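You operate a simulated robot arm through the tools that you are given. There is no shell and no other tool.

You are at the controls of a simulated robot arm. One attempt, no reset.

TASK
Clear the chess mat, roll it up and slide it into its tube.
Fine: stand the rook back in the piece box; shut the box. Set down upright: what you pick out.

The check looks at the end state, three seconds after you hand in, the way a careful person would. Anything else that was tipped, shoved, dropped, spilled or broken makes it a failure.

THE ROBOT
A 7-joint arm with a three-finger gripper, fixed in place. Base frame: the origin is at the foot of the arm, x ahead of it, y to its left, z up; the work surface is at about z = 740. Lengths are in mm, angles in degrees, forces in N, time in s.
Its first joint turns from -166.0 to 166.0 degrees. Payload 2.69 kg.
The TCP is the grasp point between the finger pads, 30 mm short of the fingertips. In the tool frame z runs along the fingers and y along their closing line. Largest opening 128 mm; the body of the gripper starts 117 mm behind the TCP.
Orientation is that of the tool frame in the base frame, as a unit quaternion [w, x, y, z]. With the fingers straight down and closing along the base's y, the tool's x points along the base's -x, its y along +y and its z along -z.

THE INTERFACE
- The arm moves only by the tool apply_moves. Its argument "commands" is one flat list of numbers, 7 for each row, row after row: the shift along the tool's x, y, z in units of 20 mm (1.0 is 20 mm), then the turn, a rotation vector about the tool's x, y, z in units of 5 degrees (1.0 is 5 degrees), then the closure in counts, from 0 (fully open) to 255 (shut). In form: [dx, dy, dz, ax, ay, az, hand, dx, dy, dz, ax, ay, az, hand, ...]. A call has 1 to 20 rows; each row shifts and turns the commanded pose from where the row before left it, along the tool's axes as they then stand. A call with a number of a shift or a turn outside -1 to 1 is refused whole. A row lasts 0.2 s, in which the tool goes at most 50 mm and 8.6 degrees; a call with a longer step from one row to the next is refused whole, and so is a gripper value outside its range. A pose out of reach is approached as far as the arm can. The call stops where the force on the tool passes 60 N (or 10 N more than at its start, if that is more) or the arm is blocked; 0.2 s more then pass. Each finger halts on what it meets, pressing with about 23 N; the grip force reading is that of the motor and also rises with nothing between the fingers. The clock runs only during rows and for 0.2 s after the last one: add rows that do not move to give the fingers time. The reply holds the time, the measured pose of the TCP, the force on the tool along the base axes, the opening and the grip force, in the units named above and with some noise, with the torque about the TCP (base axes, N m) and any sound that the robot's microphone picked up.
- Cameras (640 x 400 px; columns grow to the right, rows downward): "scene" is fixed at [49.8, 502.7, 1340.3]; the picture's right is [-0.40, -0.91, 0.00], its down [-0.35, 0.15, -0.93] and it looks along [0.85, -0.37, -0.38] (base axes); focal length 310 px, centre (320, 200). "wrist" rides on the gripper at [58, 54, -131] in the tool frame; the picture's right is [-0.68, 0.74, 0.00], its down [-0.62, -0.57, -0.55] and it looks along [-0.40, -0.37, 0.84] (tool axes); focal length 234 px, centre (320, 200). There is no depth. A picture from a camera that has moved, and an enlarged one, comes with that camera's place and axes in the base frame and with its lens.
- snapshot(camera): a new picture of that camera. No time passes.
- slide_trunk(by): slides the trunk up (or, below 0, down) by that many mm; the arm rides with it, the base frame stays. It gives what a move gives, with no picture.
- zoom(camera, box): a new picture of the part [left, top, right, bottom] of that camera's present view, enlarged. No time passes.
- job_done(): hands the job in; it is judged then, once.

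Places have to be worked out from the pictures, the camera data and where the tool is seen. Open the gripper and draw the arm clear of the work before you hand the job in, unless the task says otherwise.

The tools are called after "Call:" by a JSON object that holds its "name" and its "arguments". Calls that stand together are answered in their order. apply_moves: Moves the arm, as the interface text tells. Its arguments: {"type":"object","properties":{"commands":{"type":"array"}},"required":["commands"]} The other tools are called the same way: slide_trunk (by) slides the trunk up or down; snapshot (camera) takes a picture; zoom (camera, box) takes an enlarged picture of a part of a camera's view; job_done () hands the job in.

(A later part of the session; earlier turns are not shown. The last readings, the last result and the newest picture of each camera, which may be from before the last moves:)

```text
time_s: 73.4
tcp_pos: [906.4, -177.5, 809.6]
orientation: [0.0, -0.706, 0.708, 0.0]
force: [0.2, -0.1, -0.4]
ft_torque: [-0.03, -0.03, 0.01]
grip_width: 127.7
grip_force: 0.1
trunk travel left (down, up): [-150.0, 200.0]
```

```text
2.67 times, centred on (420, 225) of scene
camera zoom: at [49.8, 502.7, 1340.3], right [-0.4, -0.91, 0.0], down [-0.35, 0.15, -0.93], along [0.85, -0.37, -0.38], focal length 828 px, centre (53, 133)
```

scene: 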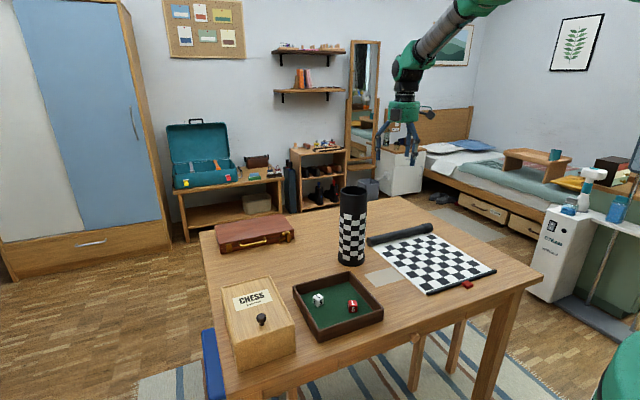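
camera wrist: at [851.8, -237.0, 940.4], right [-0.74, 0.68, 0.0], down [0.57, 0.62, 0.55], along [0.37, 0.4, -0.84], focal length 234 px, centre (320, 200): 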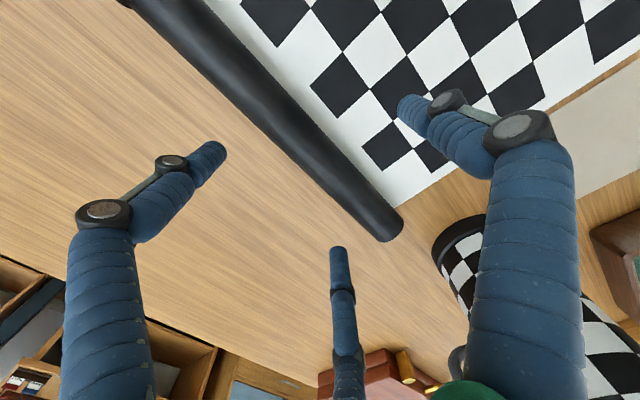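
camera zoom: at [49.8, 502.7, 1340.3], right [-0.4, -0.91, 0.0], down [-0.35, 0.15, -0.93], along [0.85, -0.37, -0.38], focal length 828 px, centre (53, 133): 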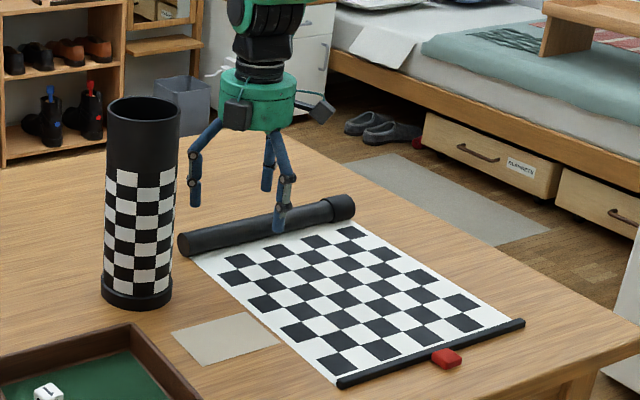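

All clear: the pair is behind the roll, the single finger in front over the mat. I lower to z≈772 (tips ≈15 mm above the table).

Call:
{"name": "apply_moves", "arguments": {"commands": [0, 0, 0.7, 0, 0, 0, 0, 0, 0, 0.7, 0, 0, 0, 0, 0, 0, 0.4, 0, 0, 0, 0, 0, 0, 0.1, 0, 0, 0, 0]}}

Call:
{"name": "snapshot", "arguments": {"camera": "wrist"}}

Call:
{"name": "zoom", "arguments": {"camera": "scene", "box": [360, 180, 460, 270]}}

```text
time_s: 74.4
tcp_pos: [906.0, -177.9, 772.3]
orientation: [0.0, 0.707, -0.707, 0.001]
force: [0.1, 0.0, 0.2]
ft_torque: [0.0, 0.07, 0.0]
grip_width: 127.8
grip_force: 0.0
trunk travel left (down, up): [-150.0, 200.0]
```

```text
taken
camera wrist: at [852.4, -237.2, 902.6], right [-0.74, 0.68, 0.0], down [0.57, 0.62, 0.55], along [0.37, 0.4, -0.84], focal length 234 px, centre (320, 200)
```

wrist: 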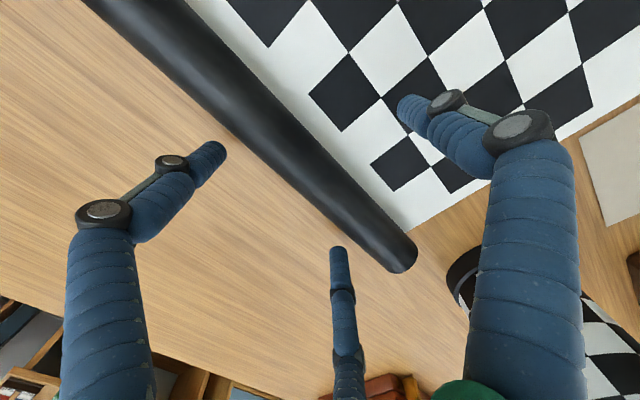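

```text
4.44 times, centred on (410, 225) of scene
camera zoom: at [49.8, 502.7, 1340.3], right [-0.4, -0.91, 0.0], down [-0.35, 0.15, -0.93], along [0.85, -0.37, -0.38], focal length 1379 px, centre (-80, 89)
```

zoom: 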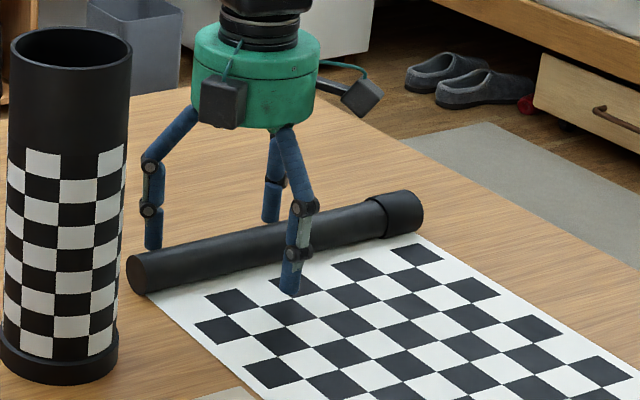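

The roll sits between the pair (behind) and the single finger (front). I push toward −x by 30 mm slowly and see how the roll responds.

Call:
{"name": "apply_moves", "arguments": {"commands": [0, 0.25, 0, 0, 0, 0, 0, 0, 0.25, 0, 0, 0, 0, 0, 0, 0.25, 0, 0, 0, 0, 0, 0, 0.25, 0, 0, 0, 0, 0, 0, 0.25, 0, 0, 0, 0, 0, 0, 0.25, 0, 0, 0, 0, 0]}}

Call:
{"name": "snapshot", "arguments": {"camera": "wrist"}}

Call:
{"name": "zoom", "arguments": {"camera": "scene", "box": [360, 180, 510, 300]}}

```text
time_s: 75.8
tcp_pos: [875.5, -179.2, 771.9]
orientation: [-0.001, 0.708, -0.706, 0.001]
force: [-0.4, 0.4, 1.1]
ft_torque: [-0.02, 0.03, -0.02]
grip_width: 127.8
grip_force: 0.1
trunk travel left (down, up): [-150.0, 200.0]
```

```text
taken
camera wrist: at [822.1, -237.3, 902.7], right [-0.74, 0.68, 0.0], down [0.57, 0.62, 0.55], along [0.37, 0.4, -0.84], focal length 234 px, centre (320, 200)
```

wrist: 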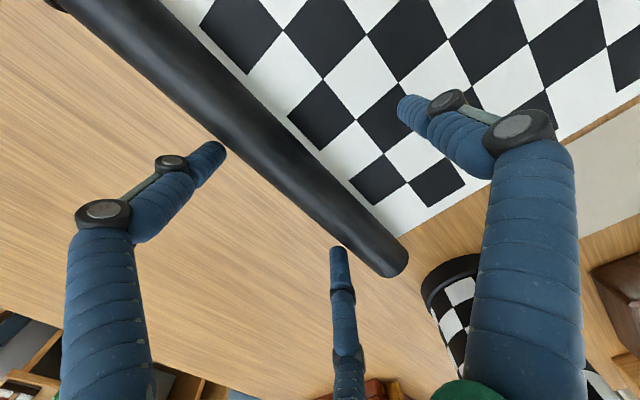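

```text
3.33 times, centred on (435, 240) of scene
camera zoom: at [49.8, 502.7, 1340.3], right [-0.4, -0.91, 0.0], down [-0.35, 0.15, -0.93], along [0.85, -0.37, -0.38], focal length 1034 px, centre (-63, 67)
```

zoom: 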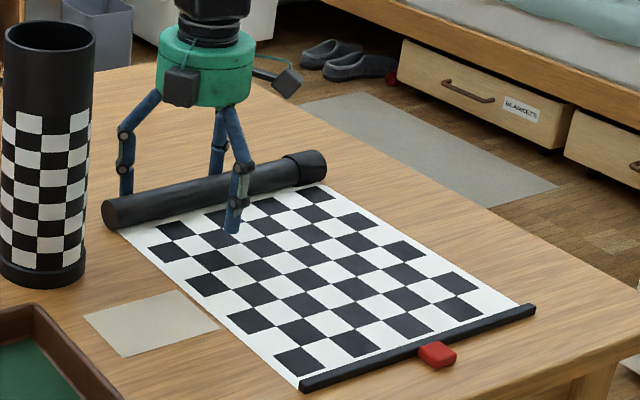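

The roll responds with hardly any force and the mat stays flat in front of it. I keep pushing, 60 mm more.

Call:
{"name": "apply_moves", "arguments": {"commands": [0, 0.3, 0, 0, 0, 0, 0, 0, 0.3, 0, 0, 0, 0, 0, 0, 0.3, 0, 0, 0, 0, 0, 0, 0.3, 0, 0, 0, 0, 0, 0, 0.3, 0, 0, 0, 0, 0, 0, 0.3, 0, 0, 0, 0, 0, 0, 0.3, 0, 0, 0, 0, 0, 0, 0.3, 0, 0, 0, 0, 0, 0, 0.3, 0, 0, 0, 0, 0, 0, 0.3, 0, 0, 0, 0, 0]}}

Call:
{"name": "snapshot", "arguments": {"camera": "wrist"}}

Call:
{"name": "zoom", "arguments": {"camera": "scene", "box": [360, 180, 510, 300]}}

```text
time_s: 78.0
tcp_pos: [816.7, -178.8, 771.0]
orientation: [0.0, 0.707, -0.707, -0.001]
force: [-0.5, 0.0, 0.4]
ft_torque: [0.04, 0.01, 0.02]
grip_width: 128.0
grip_force: 0.1
trunk travel left (down, up): [-150.0, 200.0]
```

```text
taken
camera wrist: at [761.9, -236.9, 902.2], right [-0.74, 0.68, 0.0], down [0.57, 0.62, 0.55], along [0.37, 0.4, -0.84], focal length 234 px, centre (320, 200)
```

wrist: 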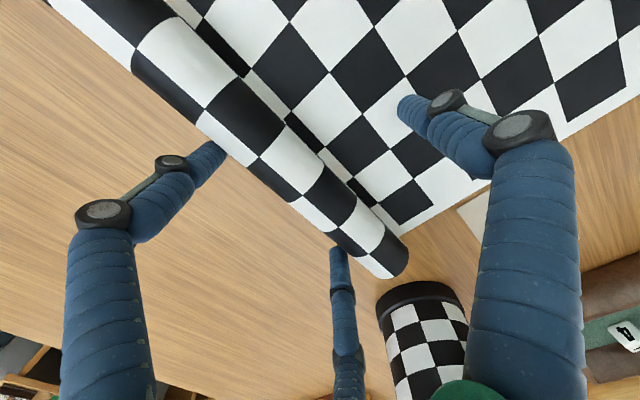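

```text
3.33 times, centred on (435, 240) of scene
camera zoom: at [49.8, 502.7, 1340.3], right [-0.4, -0.91, 0.0], down [-0.35, 0.15, -0.93], along [0.85, -0.37, -0.38], focal length 1034 px, centre (-63, 67)
```

zoom: 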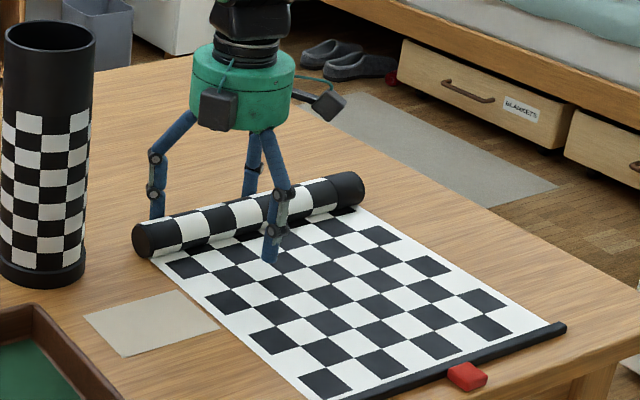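

The roll is winding, but the whole mat with its bar (and the red piece at it) has also slid about 40 mm toward me. I stop pushing and look closely at both ends before going on.

Call:
{"name": "zoom", "arguments": {"camera": "scene", "box": [370, 210, 460, 270]}}

Call:
{"name": "zoom", "arguments": {"camera": "scene", "box": [430, 255, 530, 310]}}

Call:
{"name": "zoom", "arguments": {"camera": "wrist", "box": [40, 0, 440, 300]}}

```text
6.67 times, centred on (415, 240) of scene
camera zoom: at [49.8, 502.7, 1340.3], right [-0.4, -0.91, 0.0], down [-0.35, 0.15, -0.93], along [0.85, -0.37, -0.38], focal length 2069 px, centre (-313, -67)
```

zoom: 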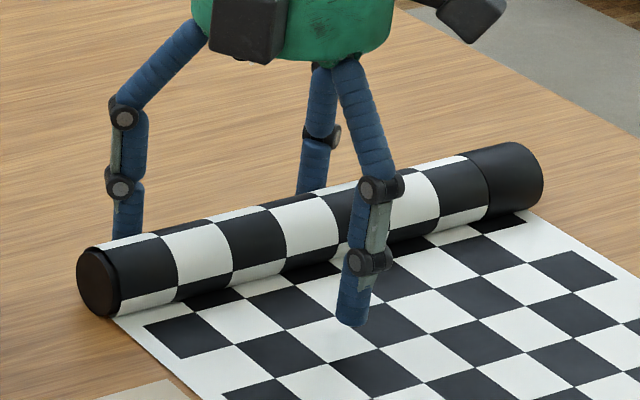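

```text
6.40 times, centred on (480, 282) of scene
camera zoom: at [49.8, 502.7, 1340.3], right [-0.4, -0.91, 0.0], down [-0.35, 0.15, -0.93], along [0.85, -0.37, -0.38], focal length 1986 px, centre (-704, -328)
```

zoom: 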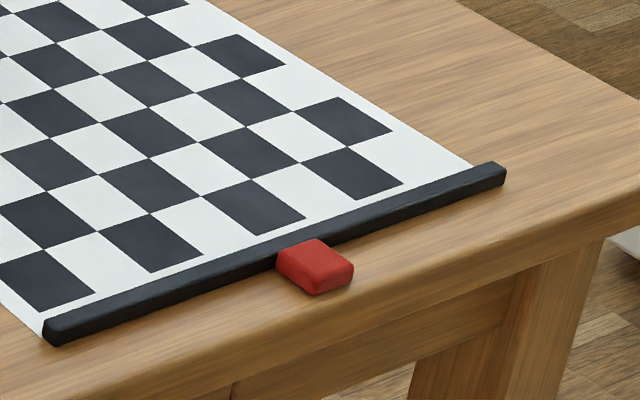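

```text
1.33 times, centred on (240, 150) of wrist
camera zoom: at [761.9, -236.9, 902.2], right [-0.74, 0.68, 0.0], down [0.57, 0.62, 0.55], along [0.37, 0.4, -0.84], focal length 312 px, centre (427, 267)
```

zoom: 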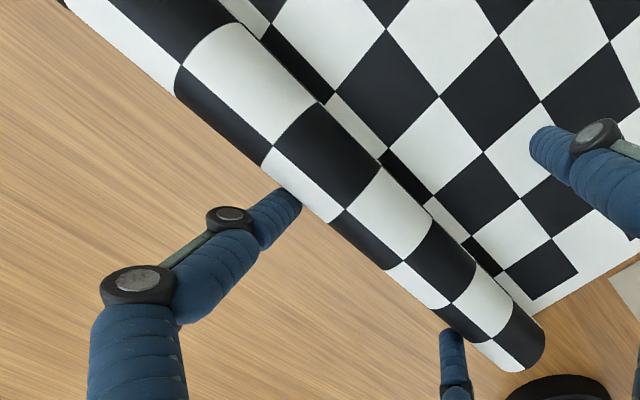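

The red piece stays right at the bar and is now only ~5 mm from the table's front edge, so no more sliding can be allowed. I judge the finger friction on the roll's back stops it turning, so I test a stroke that pushes forward while moving up (helping the roll turn), and compare the bar's position.

Call:
{"name": "apply_moves", "arguments": {"commands": [0, -0.2, 0, 0, 0, 0, 0, 0, 0, 0.5, 0, 0, 0, 0, 0, 0.2, 0, 0, 0, 0, 0, 0, 0.12, -0.2, 0, 0, 0, 0, 0, 0.12, -0.2, 0, 0, 0, 0, 0, 0.12, -0.2, 0, 0, 0, 0]}}

Call:
{"name": "zoom", "arguments": {"camera": "scene", "box": [430, 255, 530, 310]}}

Call:
{"name": "zoom", "arguments": {"camera": "scene", "box": [370, 210, 460, 270]}}

```text
time_s: 79.4
tcp_pos: [807.8, -178.9, 773.8]
orientation: [0.001, 0.708, -0.707, 0.0]
force: [1.3, 0.6, 2.1]
ft_torque: [-0.09, -0.04, 0.05]
grip_width: 128.0
grip_force: 0.1
trunk travel left (down, up): [-150.0, 200.0]
```

```text
6.40 times, centred on (480, 282) of scene
camera zoom: at [49.8, 502.7, 1340.3], right [-0.4, -0.91, 0.0], down [-0.35, 0.15, -0.93], along [0.85, -0.37, -0.38], focal length 1986 px, centre (-704, -328)
```

zoom: 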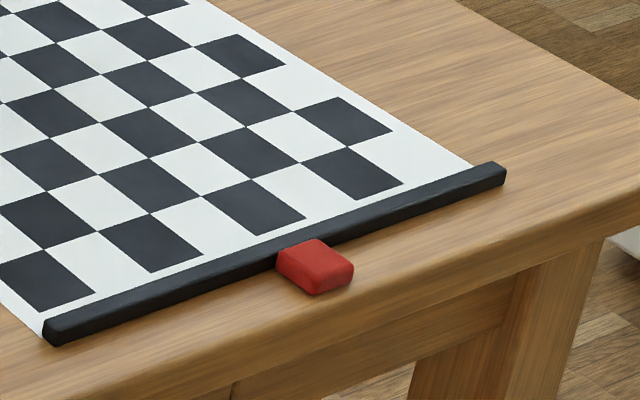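

```text
6.67 times, centred on (415, 240) of scene
camera zoom: at [49.8, 502.7, 1340.3], right [-0.4, -0.91, 0.0], down [-0.35, 0.15, -0.93], along [0.85, -0.37, -0.38], focal length 2069 px, centre (-313, -67)
```

zoom: 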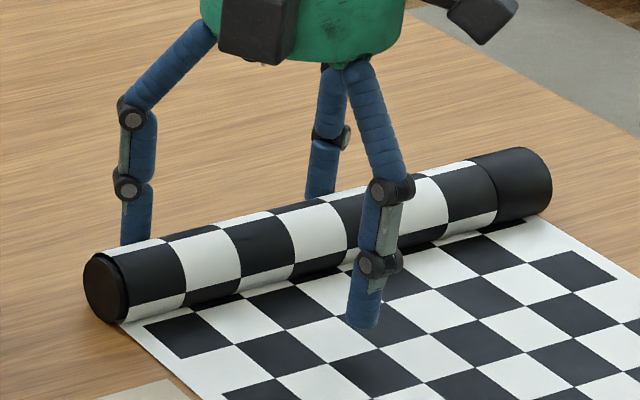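

That works: the bar and red piece stayed exactly in place while the roll turned and advanced 7 mm. I repeat this stroke (back off, lower, touch, forward-and-up), three strokes per call with 10 mm advance each.

Call:
{"name": "apply_moves", "arguments": {"commands": [0, -0.2, 0, 0, 0, 0, 0, 0, 0, 0.62, 0, 0, 0, 0, 0, 0.2, 0, 0, 0, 0, 0, 0, 0.167, -0.207, 0, 0, 0, 0, 0, 0.167, -0.207, 0, 0, 0, 0, 0, 0.167, -0.206, 0, 0, 0, 0, 0, -0.2, 0, 0, 0, 0, 0, 0, 0, 0.62, 0, 0, 0, 0, 0, 0.2, 0, 0, 0, 0, 0, 0, 0.167, -0.207, 0, 0, 0, 0, 0, 0.167, -0.207, 0, 0, 0, 0, 0, 0.167, -0.206, 0, 0, 0, 0]}}

Call:
{"name": "zoom", "arguments": {"camera": "scene", "box": [430, 255, 530, 310]}}

Call:
{"name": "zoom", "arguments": {"camera": "scene", "box": [370, 210, 460, 270]}}

```text
time_s: 82.0
tcp_pos: [789.2, -177.9, 773.0]
orientation: [0.0, -0.707, 0.707, 0.0]
force: [-0.6, -0.1, 0.0]
ft_torque: [0.03, 0.04, 0.0]
grip_width: 128.1
grip_force: 0.0
trunk travel left (down, up): [-150.0, 200.0]
```

```text
6.40 times, centred on (480, 282) of scene
camera zoom: at [49.8, 502.7, 1340.3], right [-0.4, -0.91, 0.0], down [-0.35, 0.15, -0.93], along [0.85, -0.37, -0.38], focal length 1986 px, centre (-704, -328)
```

zoom: 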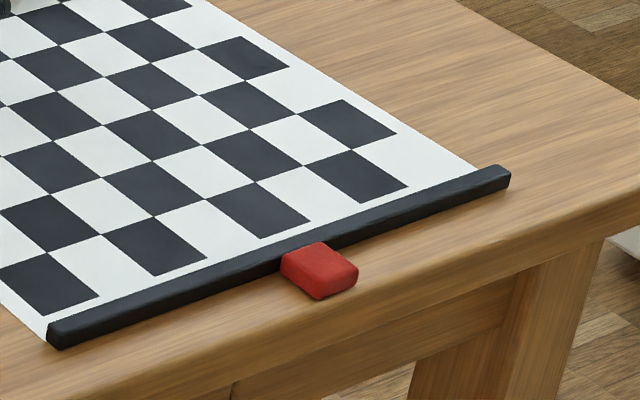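

```text
6.67 times, centred on (415, 240) of scene
camera zoom: at [49.8, 502.7, 1340.3], right [-0.4, -0.91, 0.0], down [-0.35, 0.15, -0.93], along [0.85, -0.37, -0.38], focal length 2069 px, centre (-313, -67)
```

zoom: 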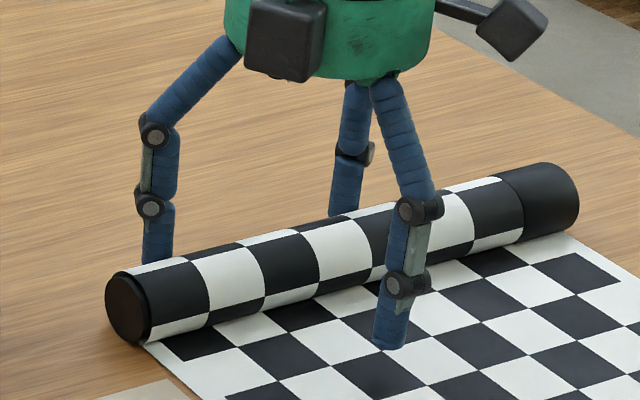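

The bar crept 2–3 mm over those two strokes, so I use a gentler ratio (7.6 mm forward per 12.4 mm up) with contact only made while moving up. Four strokes.

Call:
{"name": "apply_moves", "arguments": {"commands": [0, -0.2, 0, 0, 0, 0, 0, 0, 0, 0.62, 0, 0, 0, 0, 0, 0.32, -0.2, 0, 0, 0, 0, 0, 0.13, -0.21, 0, 0, 0, 0, 0, 0.13, -0.21, 0, 0, 0, 0, 0, -0.2, 0, 0, 0, 0, 0, 0, 0, 0.62, 0, 0, 0, 0, 0, 0.32, -0.2, 0, 0, 0, 0, 0, 0.13, -0.21, 0, 0, 0, 0, 0, 0.13, -0.21, 0, 0, 0, 0, 0, -0.2, 0, 0, 0, 0, 0, 0, 0, 0.62, 0, 0, 0, 0, 0, 0.32, -0.2, 0, 0, 0, 0, 0, 0.13, -0.21, 0, 0, 0, 0, 0, 0.13, -0.21, 0, 0, 0, 0, 0, -0.2, 0, 0, 0, 0, 0, 0, 0, 0.62, 0, 0, 0, 0, 0, 0.32, -0.2, 0, 0, 0, 0, 0, 0.13, -0.21, 0, 0, 0, 0, 0, 0.13, -0.21, 0, 0, 0, 0]}}

Call:
{"name": "zoom", "arguments": {"camera": "scene", "box": [430, 255, 530, 310]}}

Call:
{"name": "zoom", "arguments": {"camera": "scene", "box": [370, 210, 460, 270]}}

```text
time_s: 86.2
tcp_pos: [759.3, -178.3, 773.7]
orientation: [0.0, -0.707, 0.707, 0.0]
force: [0.0, 0.1, -0.1]
ft_torque: [0.02, 0.02, 0.02]
grip_width: 128.0
grip_force: 0.1
trunk travel left (down, up): [-150.0, 200.0]
```

```text
6.40 times, centred on (480, 282) of scene
camera zoom: at [49.8, 502.7, 1340.3], right [-0.4, -0.91, 0.0], down [-0.35, 0.15, -0.93], along [0.85, -0.37, -0.38], focal length 1986 px, centre (-704, -328)
```

zoom: 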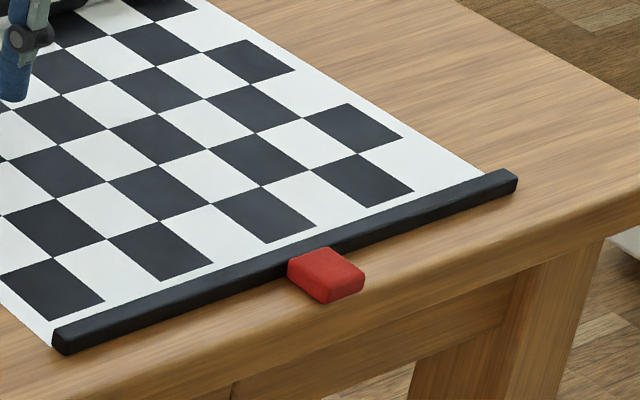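

```text
6.67 times, centred on (415, 240) of scene
camera zoom: at [49.8, 502.7, 1340.3], right [-0.4, -0.91, 0.0], down [-0.35, 0.15, -0.93], along [0.85, -0.37, -0.38], focal length 2069 px, centre (-313, -67)
```

zoom: 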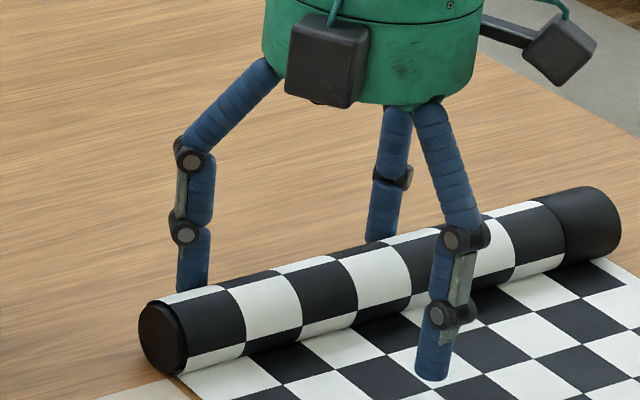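

The bar still creeps about 1 mm per 7 mm and the red piece is now at the very edge. I'll first slide roll and mat together back away from it: the front finger pushes the roll toward +x (with a slight downward motion so it does not unwind), starting with about 25 mm.

Call:
{"name": "apply_moves", "arguments": {"commands": [0, -0.3, 0, 0, 0, 0, 0, 0.95, 0, 0, 0, 0, 0, 0, 0.95, 0, 0, 0, 0, 0, 0, 0, -1, 0, 0, 0, 0, 0, 0, -1, 0, 0, 0, 0, 0, 0, -0.25, 0.04, 0, 0, 0, 0, 0, -0.25, 0.04, 0, 0, 0, 0, 0, -0.25, 0.04, 0, 0, 0, 0, 0, -0.25, 0.04, 0, 0, 0, 0, 0, -0.25, 0.04, 0, 0, 0, 0]}}

Call:
{"name": "zoom", "arguments": {"camera": "scene", "box": [430, 255, 530, 310]}}

Call:
{"name": "zoom", "arguments": {"camera": "scene", "box": [360, 190, 480, 280]}}

```text
time_s: 88.4
tcp_pos: [829.9, -215.9, 769.7]
orientation: [0.0, 0.707, -0.707, 0.001]
force: [-0.6, -0.8, -1.7]
ft_torque: [-0.01, -0.06, 0.03]
grip_width: 127.8
grip_force: 0.1
trunk travel left (down, up): [-150.0, 200.0]
```

```text
6.40 times, centred on (480, 282) of scene
camera zoom: at [49.8, 502.7, 1340.3], right [-0.4, -0.91, 0.0], down [-0.35, 0.15, -0.93], along [0.85, -0.37, -0.38], focal length 1986 px, centre (-704, -328)
```

zoom: 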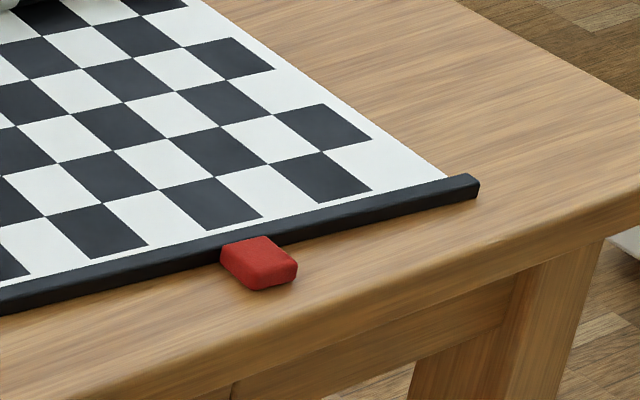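

```text
4.44 times, centred on (420, 235) of scene
camera zoom: at [49.8, 502.7, 1340.3], right [-0.4, -0.91, 0.0], down [-0.35, 0.15, -0.93], along [0.85, -0.37, -0.38], focal length 1379 px, centre (-124, 44)
```

zoom: 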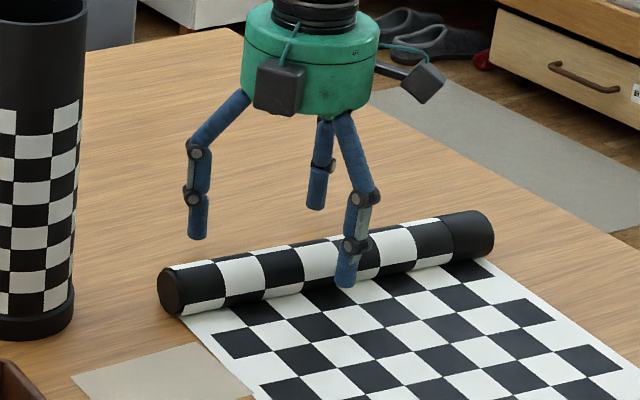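

The red piece followed the bar backward, so it is a tab fixed to the bar, not a separate object. The mat has turned a little; I look at the whole mat.

Call:
{"name": "zoom", "arguments": {"camera": "scene", "box": [350, 190, 540, 310]}}

Call:
{"name": "snapshot", "arguments": {"camera": "wrist"}}

```text
3.33 times, centred on (445, 250) of scene
camera zoom: at [49.8, 502.7, 1340.3], right [-0.4, -0.91, 0.0], down [-0.35, 0.15, -0.93], along [0.85, -0.37, -0.38], focal length 1034 px, centre (-97, 33)
```

zoom: 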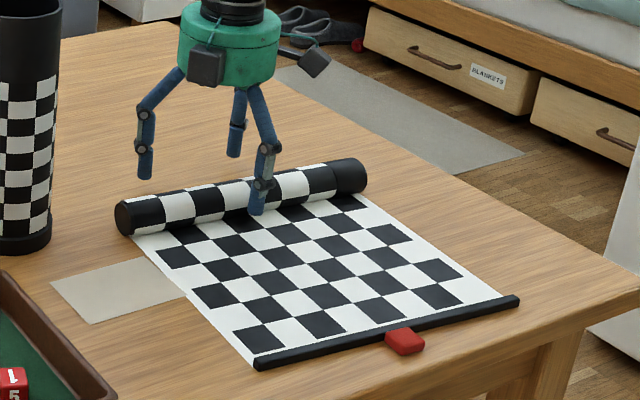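

```text
taken
camera wrist: at [776.0, -275.1, 900.8], right [-0.74, 0.68, 0.0], down [0.56, 0.62, 0.55], along [0.37, 0.4, -0.84], focal length 234 px, centre (320, 200)
```

wrist: 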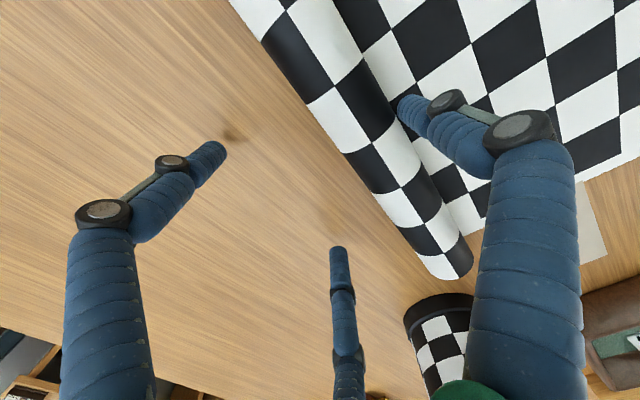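

The mat turned about 5° clockwise with that off-centre push; that will be undone by the finger pair pushing squarely from behind. I move the pair back to the roll (TCP y≈−216, centred on it) and go on with the forward-and-up strokes.

Call:
{"name": "apply_moves", "arguments": {"commands": [0, 1, 0, 0, 0, 0, 0, 0, 1, 0, 0, 0, 0, 0, 0, 0, 0.44, 0, 0, 0, 0, 0, 0.3, -0.2, 0, 0, 0, 0, 0, 0.13, -0.21, 0, 0, 0, 0, 0, 0.13, -0.21, 0, 0, 0, 0, 0, -0.2, 0, 0, 0, 0, 0, 0, 0, 0.62, 0, 0, 0, 0, 0, 0.32, -0.2, 0, 0, 0, 0, 0, 0.13, -0.21, 0, 0, 0, 0, 0, 0.13, -0.21, 0, 0, 0, 0]}}

Call:
{"name": "zoom", "arguments": {"camera": "scene", "box": [350, 190, 540, 310]}}

Call:
{"name": "snapshot", "arguments": {"camera": "wrist"}}

```text
time_s: 90.8
tcp_pos: [770.2, -217.2, 773.2]
orientation: [0.0, -0.707, 0.707, 0.0]
force: [0.0, -0.2, 0.4]
ft_torque: [-0.07, 0.02, -0.03]
grip_width: 128.1
grip_force: 0.1
trunk travel left (down, up): [-150.0, 200.0]
```

```text
3.33 times, centred on (445, 250) of scene
camera zoom: at [49.8, 502.7, 1340.3], right [-0.4, -0.91, 0.0], down [-0.35, 0.15, -0.93], along [0.85, -0.37, -0.38], focal length 1034 px, centre (-97, 33)
```

zoom: 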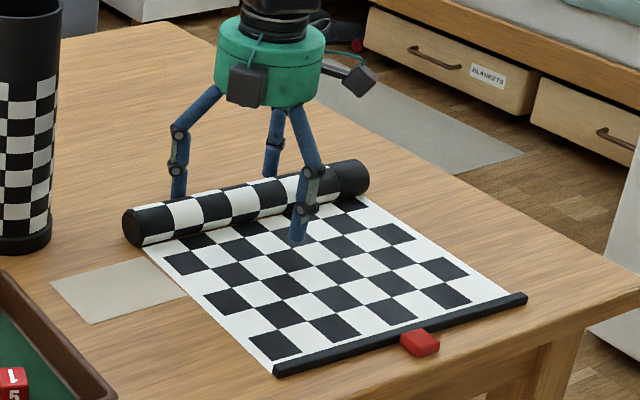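

```text
taken
camera wrist: at [716.8, -275.2, 904.5], right [-0.74, 0.68, 0.0], down [0.56, 0.62, 0.55], along [0.37, 0.4, -0.84], focal length 234 px, centre (320, 200)
```

wrist: 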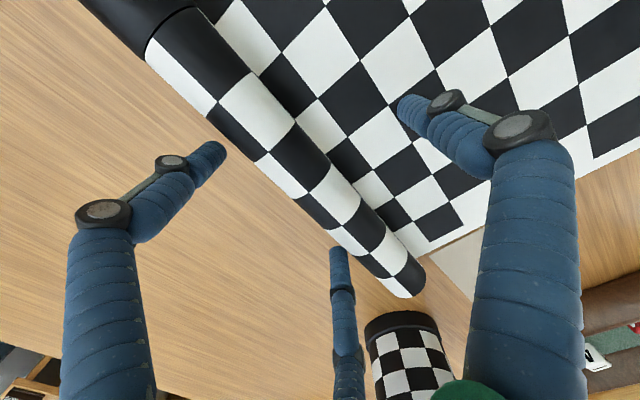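

The turn is being corrected and the roll winds on. I continue with four more strokes.

Call:
{"name": "apply_moves", "arguments": {"commands": [0, -0.2, 0, 0, 0, 0, 0, 0, 0, 0.62, 0, 0, 0, 0, 0, 0.32, -0.2, 0, 0, 0, 0, 0, 0.12, -0.21, 0, 0, 0, 0, 0, 0.12, -0.21, 0, 0, 0, 0, 0, -0.2, 0, 0, 0, 0, 0, 0, 0, 0.62, 0, 0, 0, 0, 0, 0.32, -0.2, 0, 0, 0, 0, 0, 0.12, -0.21, 0, 0, 0, 0, 0, 0.12, -0.21, 0, 0, 0, 0, 0, -0.2, 0, 0, 0, 0, 0, 0, 0, 0.62, 0, 0, 0, 0, 0, 0.32, -0.2, 0, 0, 0, 0, 0, 0.12, -0.21, 0, 0, 0, 0, 0, 0.12, -0.21, 0, 0, 0, 0, 0, -0.2, 0, 0, 0, 0, 0, 0, 0, 0.62, 0, 0, 0, 0, 0, 0.32, -0.2, 0, 0, 0, 0, 0, 0.12, -0.21, 0, 0, 0, 0, 0, 0.12, -0.21, 0, 0, 0, 0]}}

Call:
{"name": "zoom", "arguments": {"camera": "scene", "box": [350, 190, 540, 310]}}

Call:
{"name": "snapshot", "arguments": {"camera": "wrist"}}

```text
time_s: 95.0
tcp_pos: [741.9, -217.0, 773.3]
orientation: [0.0, 0.708, -0.707, 0.0]
force: [0.7, 1.3, 1.1]
ft_torque: [-0.02, -0.02, 0.03]
grip_width: 127.7
grip_force: 0.1
trunk travel left (down, up): [-150.0, 200.0]
```

```text
3.33 times, centred on (445, 250) of scene
camera zoom: at [49.8, 502.7, 1340.3], right [-0.4, -0.91, 0.0], down [-0.35, 0.15, -0.93], along [0.85, -0.37, -0.38], focal length 1034 px, centre (-97, 33)
```

zoom: 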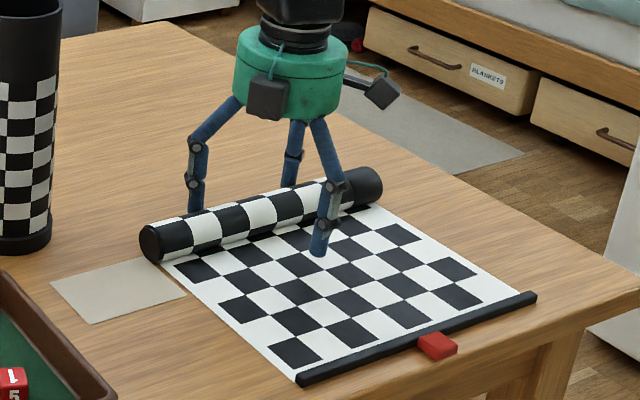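

```text
taken
camera wrist: at [688.2, -275.0, 904.5], right [-0.74, 0.68, 0.0], down [0.56, 0.62, 0.55], along [0.37, 0.4, -0.84], focal length 234 px, centre (320, 200)
```

wrist: 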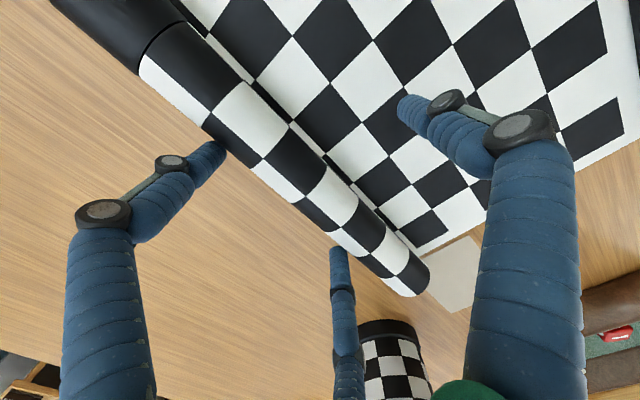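

The bar still slips, apparently more at higher speed (the very first slow stroke did not move it at all). I test a much slower stroke: 1 mm forward with 0.8 mm up per row.

Call:
{"name": "apply_moves", "arguments": {"commands": [0, -0.2, 0, 0, 0, 0, 0, 0, 0, 0.62, 0, 0, 0, 0, 0, 0.15, 0, 0, 0, 0, 0, 0, 0.05, -0.04, 0, 0, 0, 0, 0, 0.05, -0.04, 0, 0, 0, 0, 0, 0.05, -0.04, 0, 0, 0, 0, 0, 0.05, -0.04, 0, 0, 0, 0, 0, 0.05, -0.04, 0, 0, 0, 0, 0, 0.05, -0.04, 0, 0, 0, 0, 0, 0.05, -0.04, 0, 0, 0, 0, 0, 0.05, -0.04, 0, 0, 0, 0, 0, 0.05, -0.04, 0, 0, 0, 0, 0, 0.05, -0.04, 0, 0, 0, 0, 0, 0.05, -0.04, 0, 0, 0, 0, 0, 0.05, -0.04, 0, 0, 0, 0, 0, 0.05, -0.04, 0, 0, 0, 0, 0, 0.05, -0.04, 0, 0, 0, 0, 0, 0.05, -0.04, 0, 0, 0, 0]}}

Call:
{"name": "zoom", "arguments": {"camera": "scene", "box": [350, 190, 540, 310]}}

```text
time_s: 98.8
tcp_pos: [727.4, -216.2, 773.3]
orientation: [0.0, -0.707, 0.707, 0.0]
force: [1.1, 0.3, 0.2]
ft_torque: [0.0, -0.05, 0.02]
grip_width: 127.9
grip_force: 0.1
trunk travel left (down, up): [-150.0, 200.0]
```

```text
3.33 times, centred on (445, 250) of scene
camera zoom: at [49.8, 502.7, 1340.3], right [-0.4, -0.91, 0.0], down [-0.35, 0.15, -0.93], along [0.85, -0.37, -0.38], focal length 1034 px, centre (-97, 33)
```

zoom: 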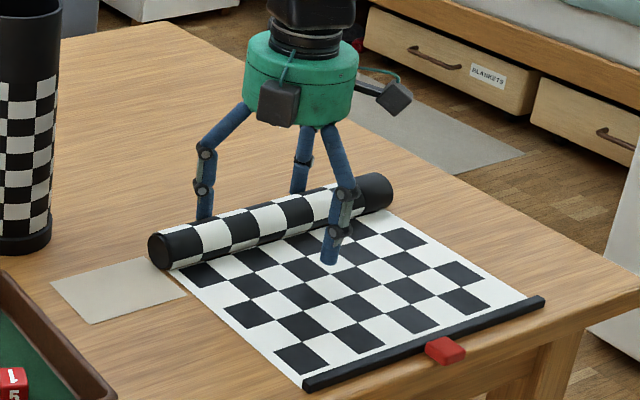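

Speed is not the point; the ratio of upward to forward motion is. I use strokes with 12 mm up per 5 mm forward.

Call:
{"name": "apply_moves", "arguments": {"commands": [0, -0.15, 0, 0, 0, 0, 0, 0, 0, 0.62, 0, 0, 0, 0, 0, 0.22, -0.2, 0, 0, 0, 0, 0, 0.09, -0.21, 0, 0, 0, 0, 0, 0.09, -0.21, 0, 0, 0, 0, 0, -0.15, 0, 0, 0, 0, 0, 0, 0, 0.62, 0, 0, 0, 0, 0, 0.22, -0.2, 0, 0, 0, 0, 0, 0.09, -0.21, 0, 0, 0, 0, 0, 0.09, -0.21, 0, 0, 0, 0, 0, -0.15, 0, 0, 0, 0, 0, 0, 0, 0.62, 0, 0, 0, 0, 0, 0.22, -0.2, 0, 0, 0, 0, 0, 0.09, -0.21, 0, 0, 0, 0, 0, 0.09, -0.21, 0, 0, 0, 0, 0, -0.15, 0, 0, 0, 0, 0, 0, 0, 0.62, 0, 0, 0, 0, 0, 0.22, -0.2, 0, 0, 0, 0, 0, 0.09, -0.21, 0, 0, 0, 0, 0, 0.09, -0.21, 0, 0, 0, 0]}}

Call:
{"name": "zoom", "arguments": {"camera": "scene", "box": [350, 190, 540, 310]}}

Call:
{"name": "snapshot", "arguments": {"camera": "wrist"}}

```text
time_s: 103.0
tcp_pos: [708.5, -217.4, 773.9]
orientation: [0.001, -0.707, 0.707, 0.0]
force: [0.0, 0.4, 0.4]
ft_torque: [-0.05, -0.04, 0.06]
grip_width: 128.1
grip_force: 0.0
trunk travel left (down, up): [-150.0, 200.0]
```

```text
3.33 times, centred on (445, 250) of scene
camera zoom: at [49.8, 502.7, 1340.3], right [-0.4, -0.91, 0.0], down [-0.35, 0.15, -0.93], along [0.85, -0.37, -0.38], focal length 1034 px, centre (-97, 33)
```

zoom: 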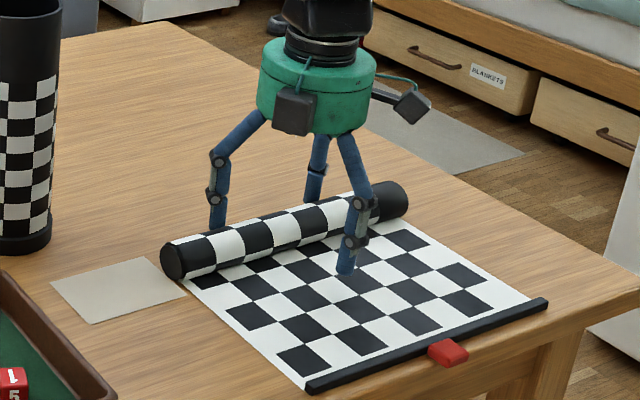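

```text
taken
camera wrist: at [654.2, -275.2, 904.8], right [-0.74, 0.68, 0.0], down [0.56, 0.62, 0.55], along [0.37, 0.4, -0.84], focal length 234 px, centre (320, 200)
```

wrist: 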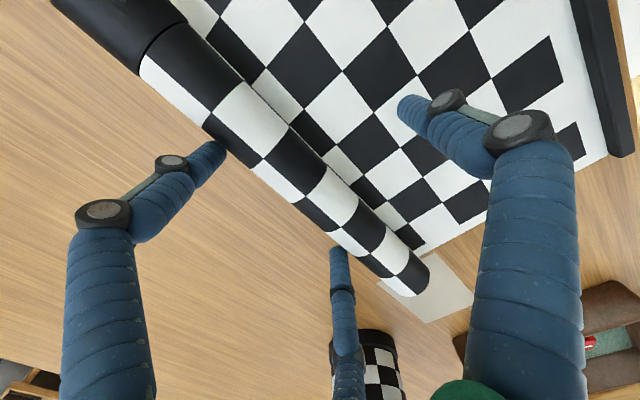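

That cut the slip to about 15 %, but the bar is close to the table's front edge. To gain room I grip the roll with all three fingers (front one and back pair), so it can't turn, and draw roll and mat back by 60 mm. First I centre the hand and close.

Call:
{"name": "apply_moves", "arguments": {"commands": [0, -0.45, -0.15, 0, 0, 0, 0, 0, -0.4, -0.15, 0, 0, 0, 0, 0, 0, 0, 0, 0, 0, 60, 0, 0, 0, 0, 0, 0, 100, 0, 0, 0, 0, 0, 0, 120, 0, 0, 0, 0, 0, 0, 140, 0, 0, 0, 0, 0, 0, 150, 0, 0, 0, 0, 0, 0, 150]}}

Call:
{"name": "zoom", "arguments": {"camera": "scene", "box": [350, 190, 540, 310]}}

Call:
{"name": "snapshot", "arguments": {"camera": "wrist"}}

```text
time_s: 104.8
tcp_pos: [725.3, -216.3, 778.9]
orientation: [0.0, 0.707, -0.707, 0.0]
force: [1.5, 0.0, 2.3]
ft_torque: [-0.03, 0.0, 0.0]
grip_width: 57.1
grip_force: 23.2
trunk travel left (down, up): [-150.0, 200.0]
```

```text
3.33 times, centred on (445, 250) of scene
camera zoom: at [49.8, 502.7, 1340.3], right [-0.4, -0.91, 0.0], down [-0.35, 0.15, -0.93], along [0.85, -0.37, -0.38], focal length 1034 px, centre (-97, 33)
```

zoom: 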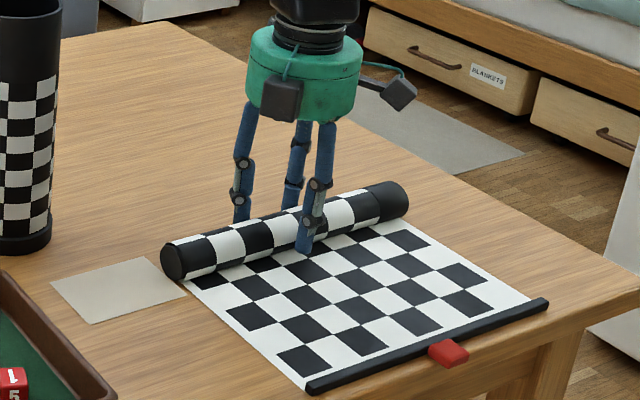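

```text
taken
camera wrist: at [671.1, -275.3, 910.5], right [-0.74, 0.68, 0.0], down [0.56, 0.62, 0.55], along [0.37, 0.4, -0.84], focal length 234 px, centre (320, 200)
```

wrist: 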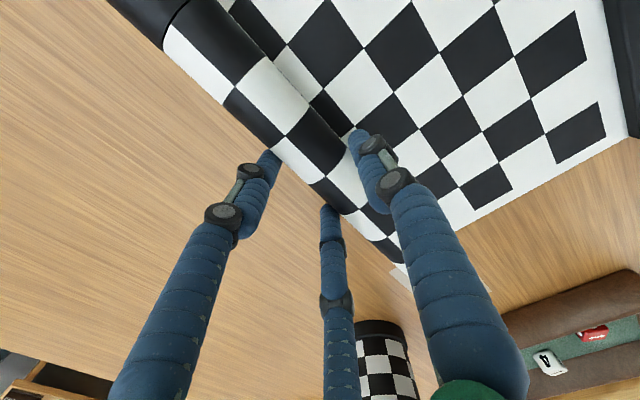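

The grip is firm (width 57 mm as predicted for a roll of ~38 mm). I draw everything back 60 mm in +x.

Call:
{"name": "apply_moves", "arguments": {"commands": [0, -0.25, 0, 0, 0, 0, 150, 0, -0.3, 0, 0, 0, 0, 150, 0, -0.3, 0, 0, 0, 0, 150, 0, -0.3, 0, 0, 0, 0, 150, 0, -0.3, 0, 0, 0, 0, 150, 0, -0.3, 0, 0, 0, 0, 150, 0, -0.3, 0, 0, 0, 0, 150, 0, -0.3, 0, 0, 0, 0, 150, 0, -0.3, 0, 0, 0, 0, 150, 0, -0.3, 0, 0, 0, 0, 150]}}

Call:
{"name": "zoom", "arguments": {"camera": "scene", "box": [350, 190, 540, 310]}}

Call:
{"name": "snapshot", "arguments": {"camera": "wrist"}}

```text
time_s: 107.0
tcp_pos: [785.0, -217.1, 778.3]
orientation: [0.0, 0.707, -0.707, 0.0]
force: [-4.6, 0.0, 10.6]
ft_torque: [-0.07, 0.2, -0.07]
grip_width: 56.9
grip_force: 23.3
trunk travel left (down, up): [-150.0, 200.0]
```

```text
3.33 times, centred on (445, 250) of scene
camera zoom: at [49.8, 502.7, 1340.3], right [-0.4, -0.91, 0.0], down [-0.35, 0.15, -0.93], along [0.85, -0.37, -0.38], focal length 1034 px, centre (-97, 33)
```

zoom: 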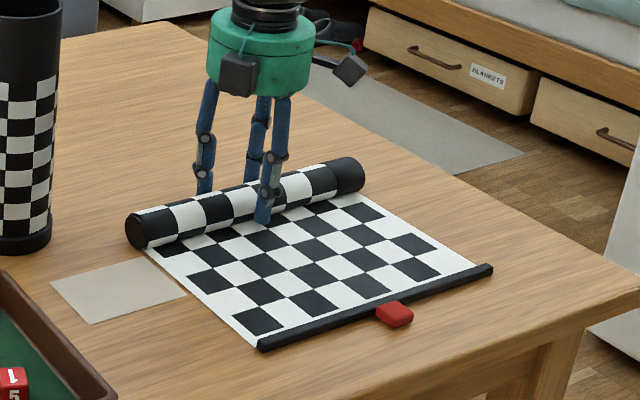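

```text
taken
camera wrist: at [729.9, -275.2, 910.3], right [-0.74, 0.68, 0.0], down [0.56, 0.62, 0.55], along [0.37, 0.4, -0.84], focal length 234 px, centre (320, 200)
```

wrist: 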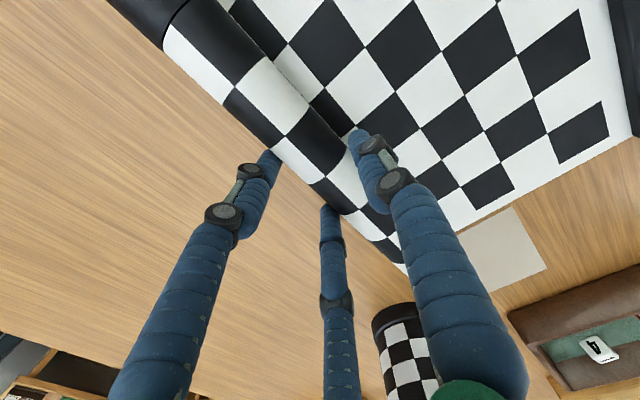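

The mat moved back cleanly by 60 mm without turning, so the bar is now about 80 mm from the edge. I open the hand and resume the strokes (15 mm up, ~5 mm forward).

Call:
{"name": "apply_moves", "arguments": {"commands": [0, 0, 0, 0, 0, 0, 60, 0, 0, 0, 0, 0, 0, 0, 0, 0.3, 0, 0, 0, 0, 0, 0, 0.3, 0, 0, 0, 0, 0, 0, 0, 0.9, 0, 0, 0, 0, 0, 0.35, -0.25, 0, 0, 0, 0, 0, 0.08, -0.25, 0, 0, 0, 0, 0, 0.08, -0.25, 0, 0, 0, 0, 0, -0.15, 0, 0, 0, 0, 0, 0, 0, 0.75, 0, 0, 0, 0, 0, 0.22, -0.25, 0, 0, 0, 0, 0, 0.08, -0.25, 0, 0, 0, 0, 0, 0.08, -0.25, 0, 0, 0, 0, 0, -0.15, 0, 0, 0, 0, 0, 0, 0, 0.75, 0, 0, 0, 0, 0, 0.22, -0.25, 0, 0, 0, 0, 0, 0.08, -0.25, 0, 0, 0, 0, 0, 0.08, -0.25, 0, 0, 0, 0]}}

Call:
{"name": "zoom", "arguments": {"camera": "scene", "box": [350, 190, 540, 310]}}

Call:
{"name": "snapshot", "arguments": {"camera": "wrist"}}

```text
time_s: 110.8
tcp_pos: [752.8, -215.0, 775.3]
orientation: [0.0, 0.707, -0.707, 0.0]
force: [-0.7, -0.3, 0.2]
ft_torque: [0.01, 0.02, -0.03]
grip_width: 128.0
grip_force: 0.0
trunk travel left (down, up): [-150.0, 200.0]
```

```text
3.33 times, centred on (445, 250) of scene
camera zoom: at [49.8, 502.7, 1340.3], right [-0.4, -0.91, 0.0], down [-0.35, 0.15, -0.93], along [0.85, -0.37, -0.38], focal length 1034 px, centre (-97, 33)
```

zoom: 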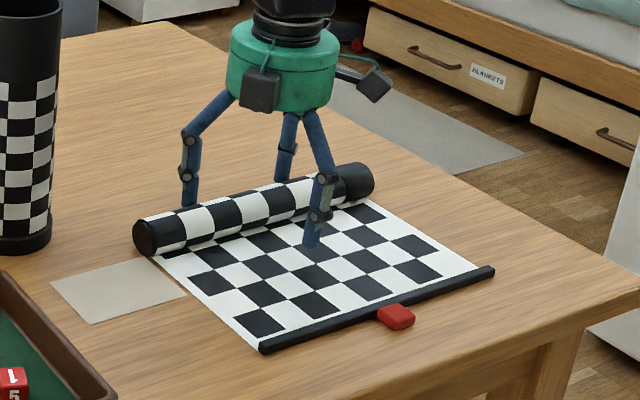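

```text
taken
camera wrist: at [698.8, -275.1, 907.1], right [-0.74, 0.68, 0.0], down [0.57, 0.62, 0.55], along [0.37, 0.4, -0.84], focal length 234 px, centre (320, 200)
```

wrist: 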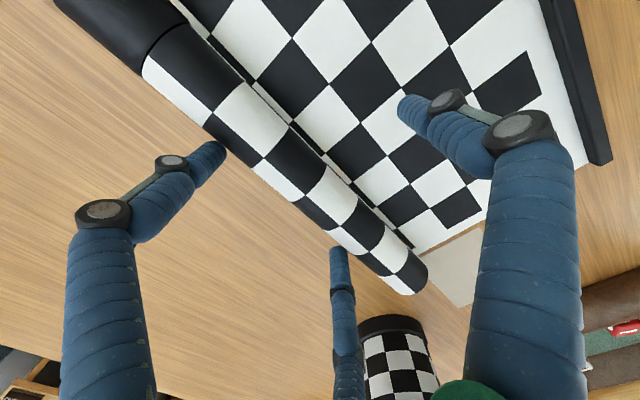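

Slip is only about 2 mm now. I continue with four strokes of 15 mm up and 7.6 mm forward.

Call:
{"name": "apply_moves", "arguments": {"commands": [0, -0.15, 0, 0, 0, 0, 0, 0, 0, 0.75, 0, 0, 0, 0, 0, 0.27, -0.25, 0, 0, 0, 0, 0, 0.13, -0.25, 0, 0, 0, 0, 0, 0.13, -0.25, 0, 0, 0, 0, 0, -0.15, 0, 0, 0, 0, 0, 0, 0, 0.75, 0, 0, 0, 0, 0, 0.27, -0.25, 0, 0, 0, 0, 0, 0.13, -0.25, 0, 0, 0, 0, 0, 0.13, -0.25, 0, 0, 0, 0, 0, -0.15, 0, 0, 0, 0, 0, 0, 0, 0.75, 0, 0, 0, 0, 0, 0.27, -0.25, 0, 0, 0, 0, 0, 0.13, -0.25, 0, 0, 0, 0, 0, 0.13, -0.25, 0, 0, 0, 0, 0, -0.15, 0, 0, 0, 0, 0, 0, 0, 0.75, 0, 0, 0, 0, 0, 0.27, -0.25, 0, 0, 0, 0, 0, 0.13, -0.25, 0, 0, 0, 0, 0, 0.13, -0.25, 0, 0, 0, 0]}}

Call:
{"name": "zoom", "arguments": {"camera": "scene", "box": [350, 190, 540, 310]}}

Call:
{"name": "snapshot", "arguments": {"camera": "wrist"}}

```text
time_s: 115.0
tcp_pos: [722.0, -215.8, 775.3]
orientation: [0.0, 0.707, -0.707, -0.001]
force: [0.4, 0.1, 1.0]
ft_torque: [-0.03, -0.04, 0.04]
grip_width: 127.8
grip_force: 0.0
trunk travel left (down, up): [-150.0, 200.0]
```

```text
3.33 times, centred on (445, 250) of scene
camera zoom: at [49.8, 502.7, 1340.3], right [-0.4, -0.91, 0.0], down [-0.35, 0.15, -0.93], along [0.85, -0.37, -0.38], focal length 1034 px, centre (-97, 33)
```

zoom: 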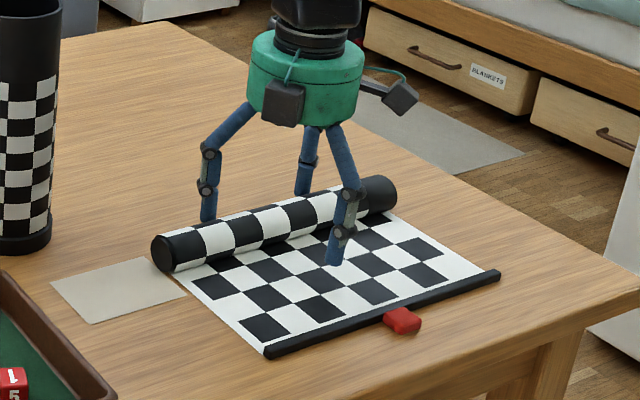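

```text
taken
camera wrist: at [668.0, -274.8, 907.1], right [-0.74, 0.68, 0.0], down [0.57, 0.62, 0.55], along [0.37, 0.4, -0.84], focal length 234 px, centre (320, 200)
```

wrist: 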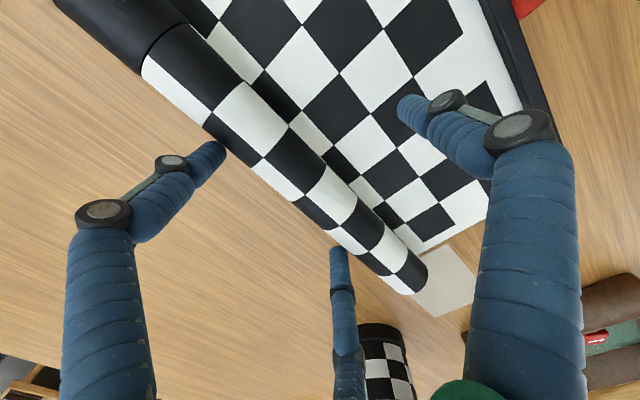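

Good progress (31 mm with ~5 mm slip). Four more strokes; the front finger still clears the bar.

Call:
{"name": "apply_moves", "arguments": {"commands": [0, -0.15, 0, 0, 0, 0, 0, 0, 0, 0.75, 0, 0, 0, 0, 0, 0.27, -0.25, 0, 0, 0, 0, 0, 0.12, -0.25, 0, 0, 0, 0, 0, 0.12, -0.25, 0, 0, 0, 0, 0, -0.15, 0, 0, 0, 0, 0, 0, 0, 0.75, 0, 0, 0, 0, 0, 0.27, -0.25, 0, 0, 0, 0, 0, 0.12, -0.25, 0, 0, 0, 0, 0, 0.12, -0.25, 0, 0, 0, 0, 0, -0.15, 0, 0, 0, 0, 0, 0, 0, 0.75, 0, 0, 0, 0, 0, 0.27, -0.25, 0, 0, 0, 0, 0, 0.12, -0.25, 0, 0, 0, 0, 0, 0.12, -0.25, 0, 0, 0, 0]}}

Call:
{"name": "zoom", "arguments": {"camera": "scene", "box": [350, 190, 540, 310]}}

Call:
{"name": "snapshot", "arguments": {"camera": "wrist"}}

```text
time_s: 118.2
tcp_pos: [699.7, -215.9, 774.9]
orientation: [0.0, -0.706, 0.708, 0.0]
force: [0.1, 0.4, -0.4]
ft_torque: [-0.02, 0.0, -0.01]
grip_width: 127.8
grip_force: 0.0
trunk travel left (down, up): [-150.0, 200.0]
```

```text
3.33 times, centred on (445, 250) of scene
camera zoom: at [49.8, 502.7, 1340.3], right [-0.4, -0.91, 0.0], down [-0.35, 0.15, -0.93], along [0.85, -0.37, -0.38], focal length 1034 px, centre (-97, 33)
```

zoom: 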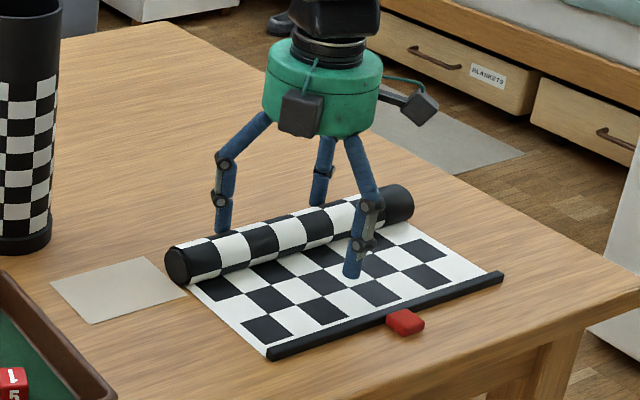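

```text
taken
camera wrist: at [646.3, -275.1, 906.5], right [-0.74, 0.68, 0.0], down [0.57, 0.62, 0.55], along [0.37, 0.4, -0.84], focal length 234 px, centre (320, 200)
```

wrist: 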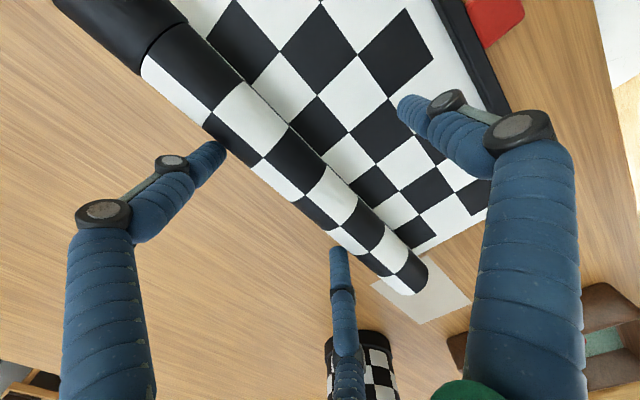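

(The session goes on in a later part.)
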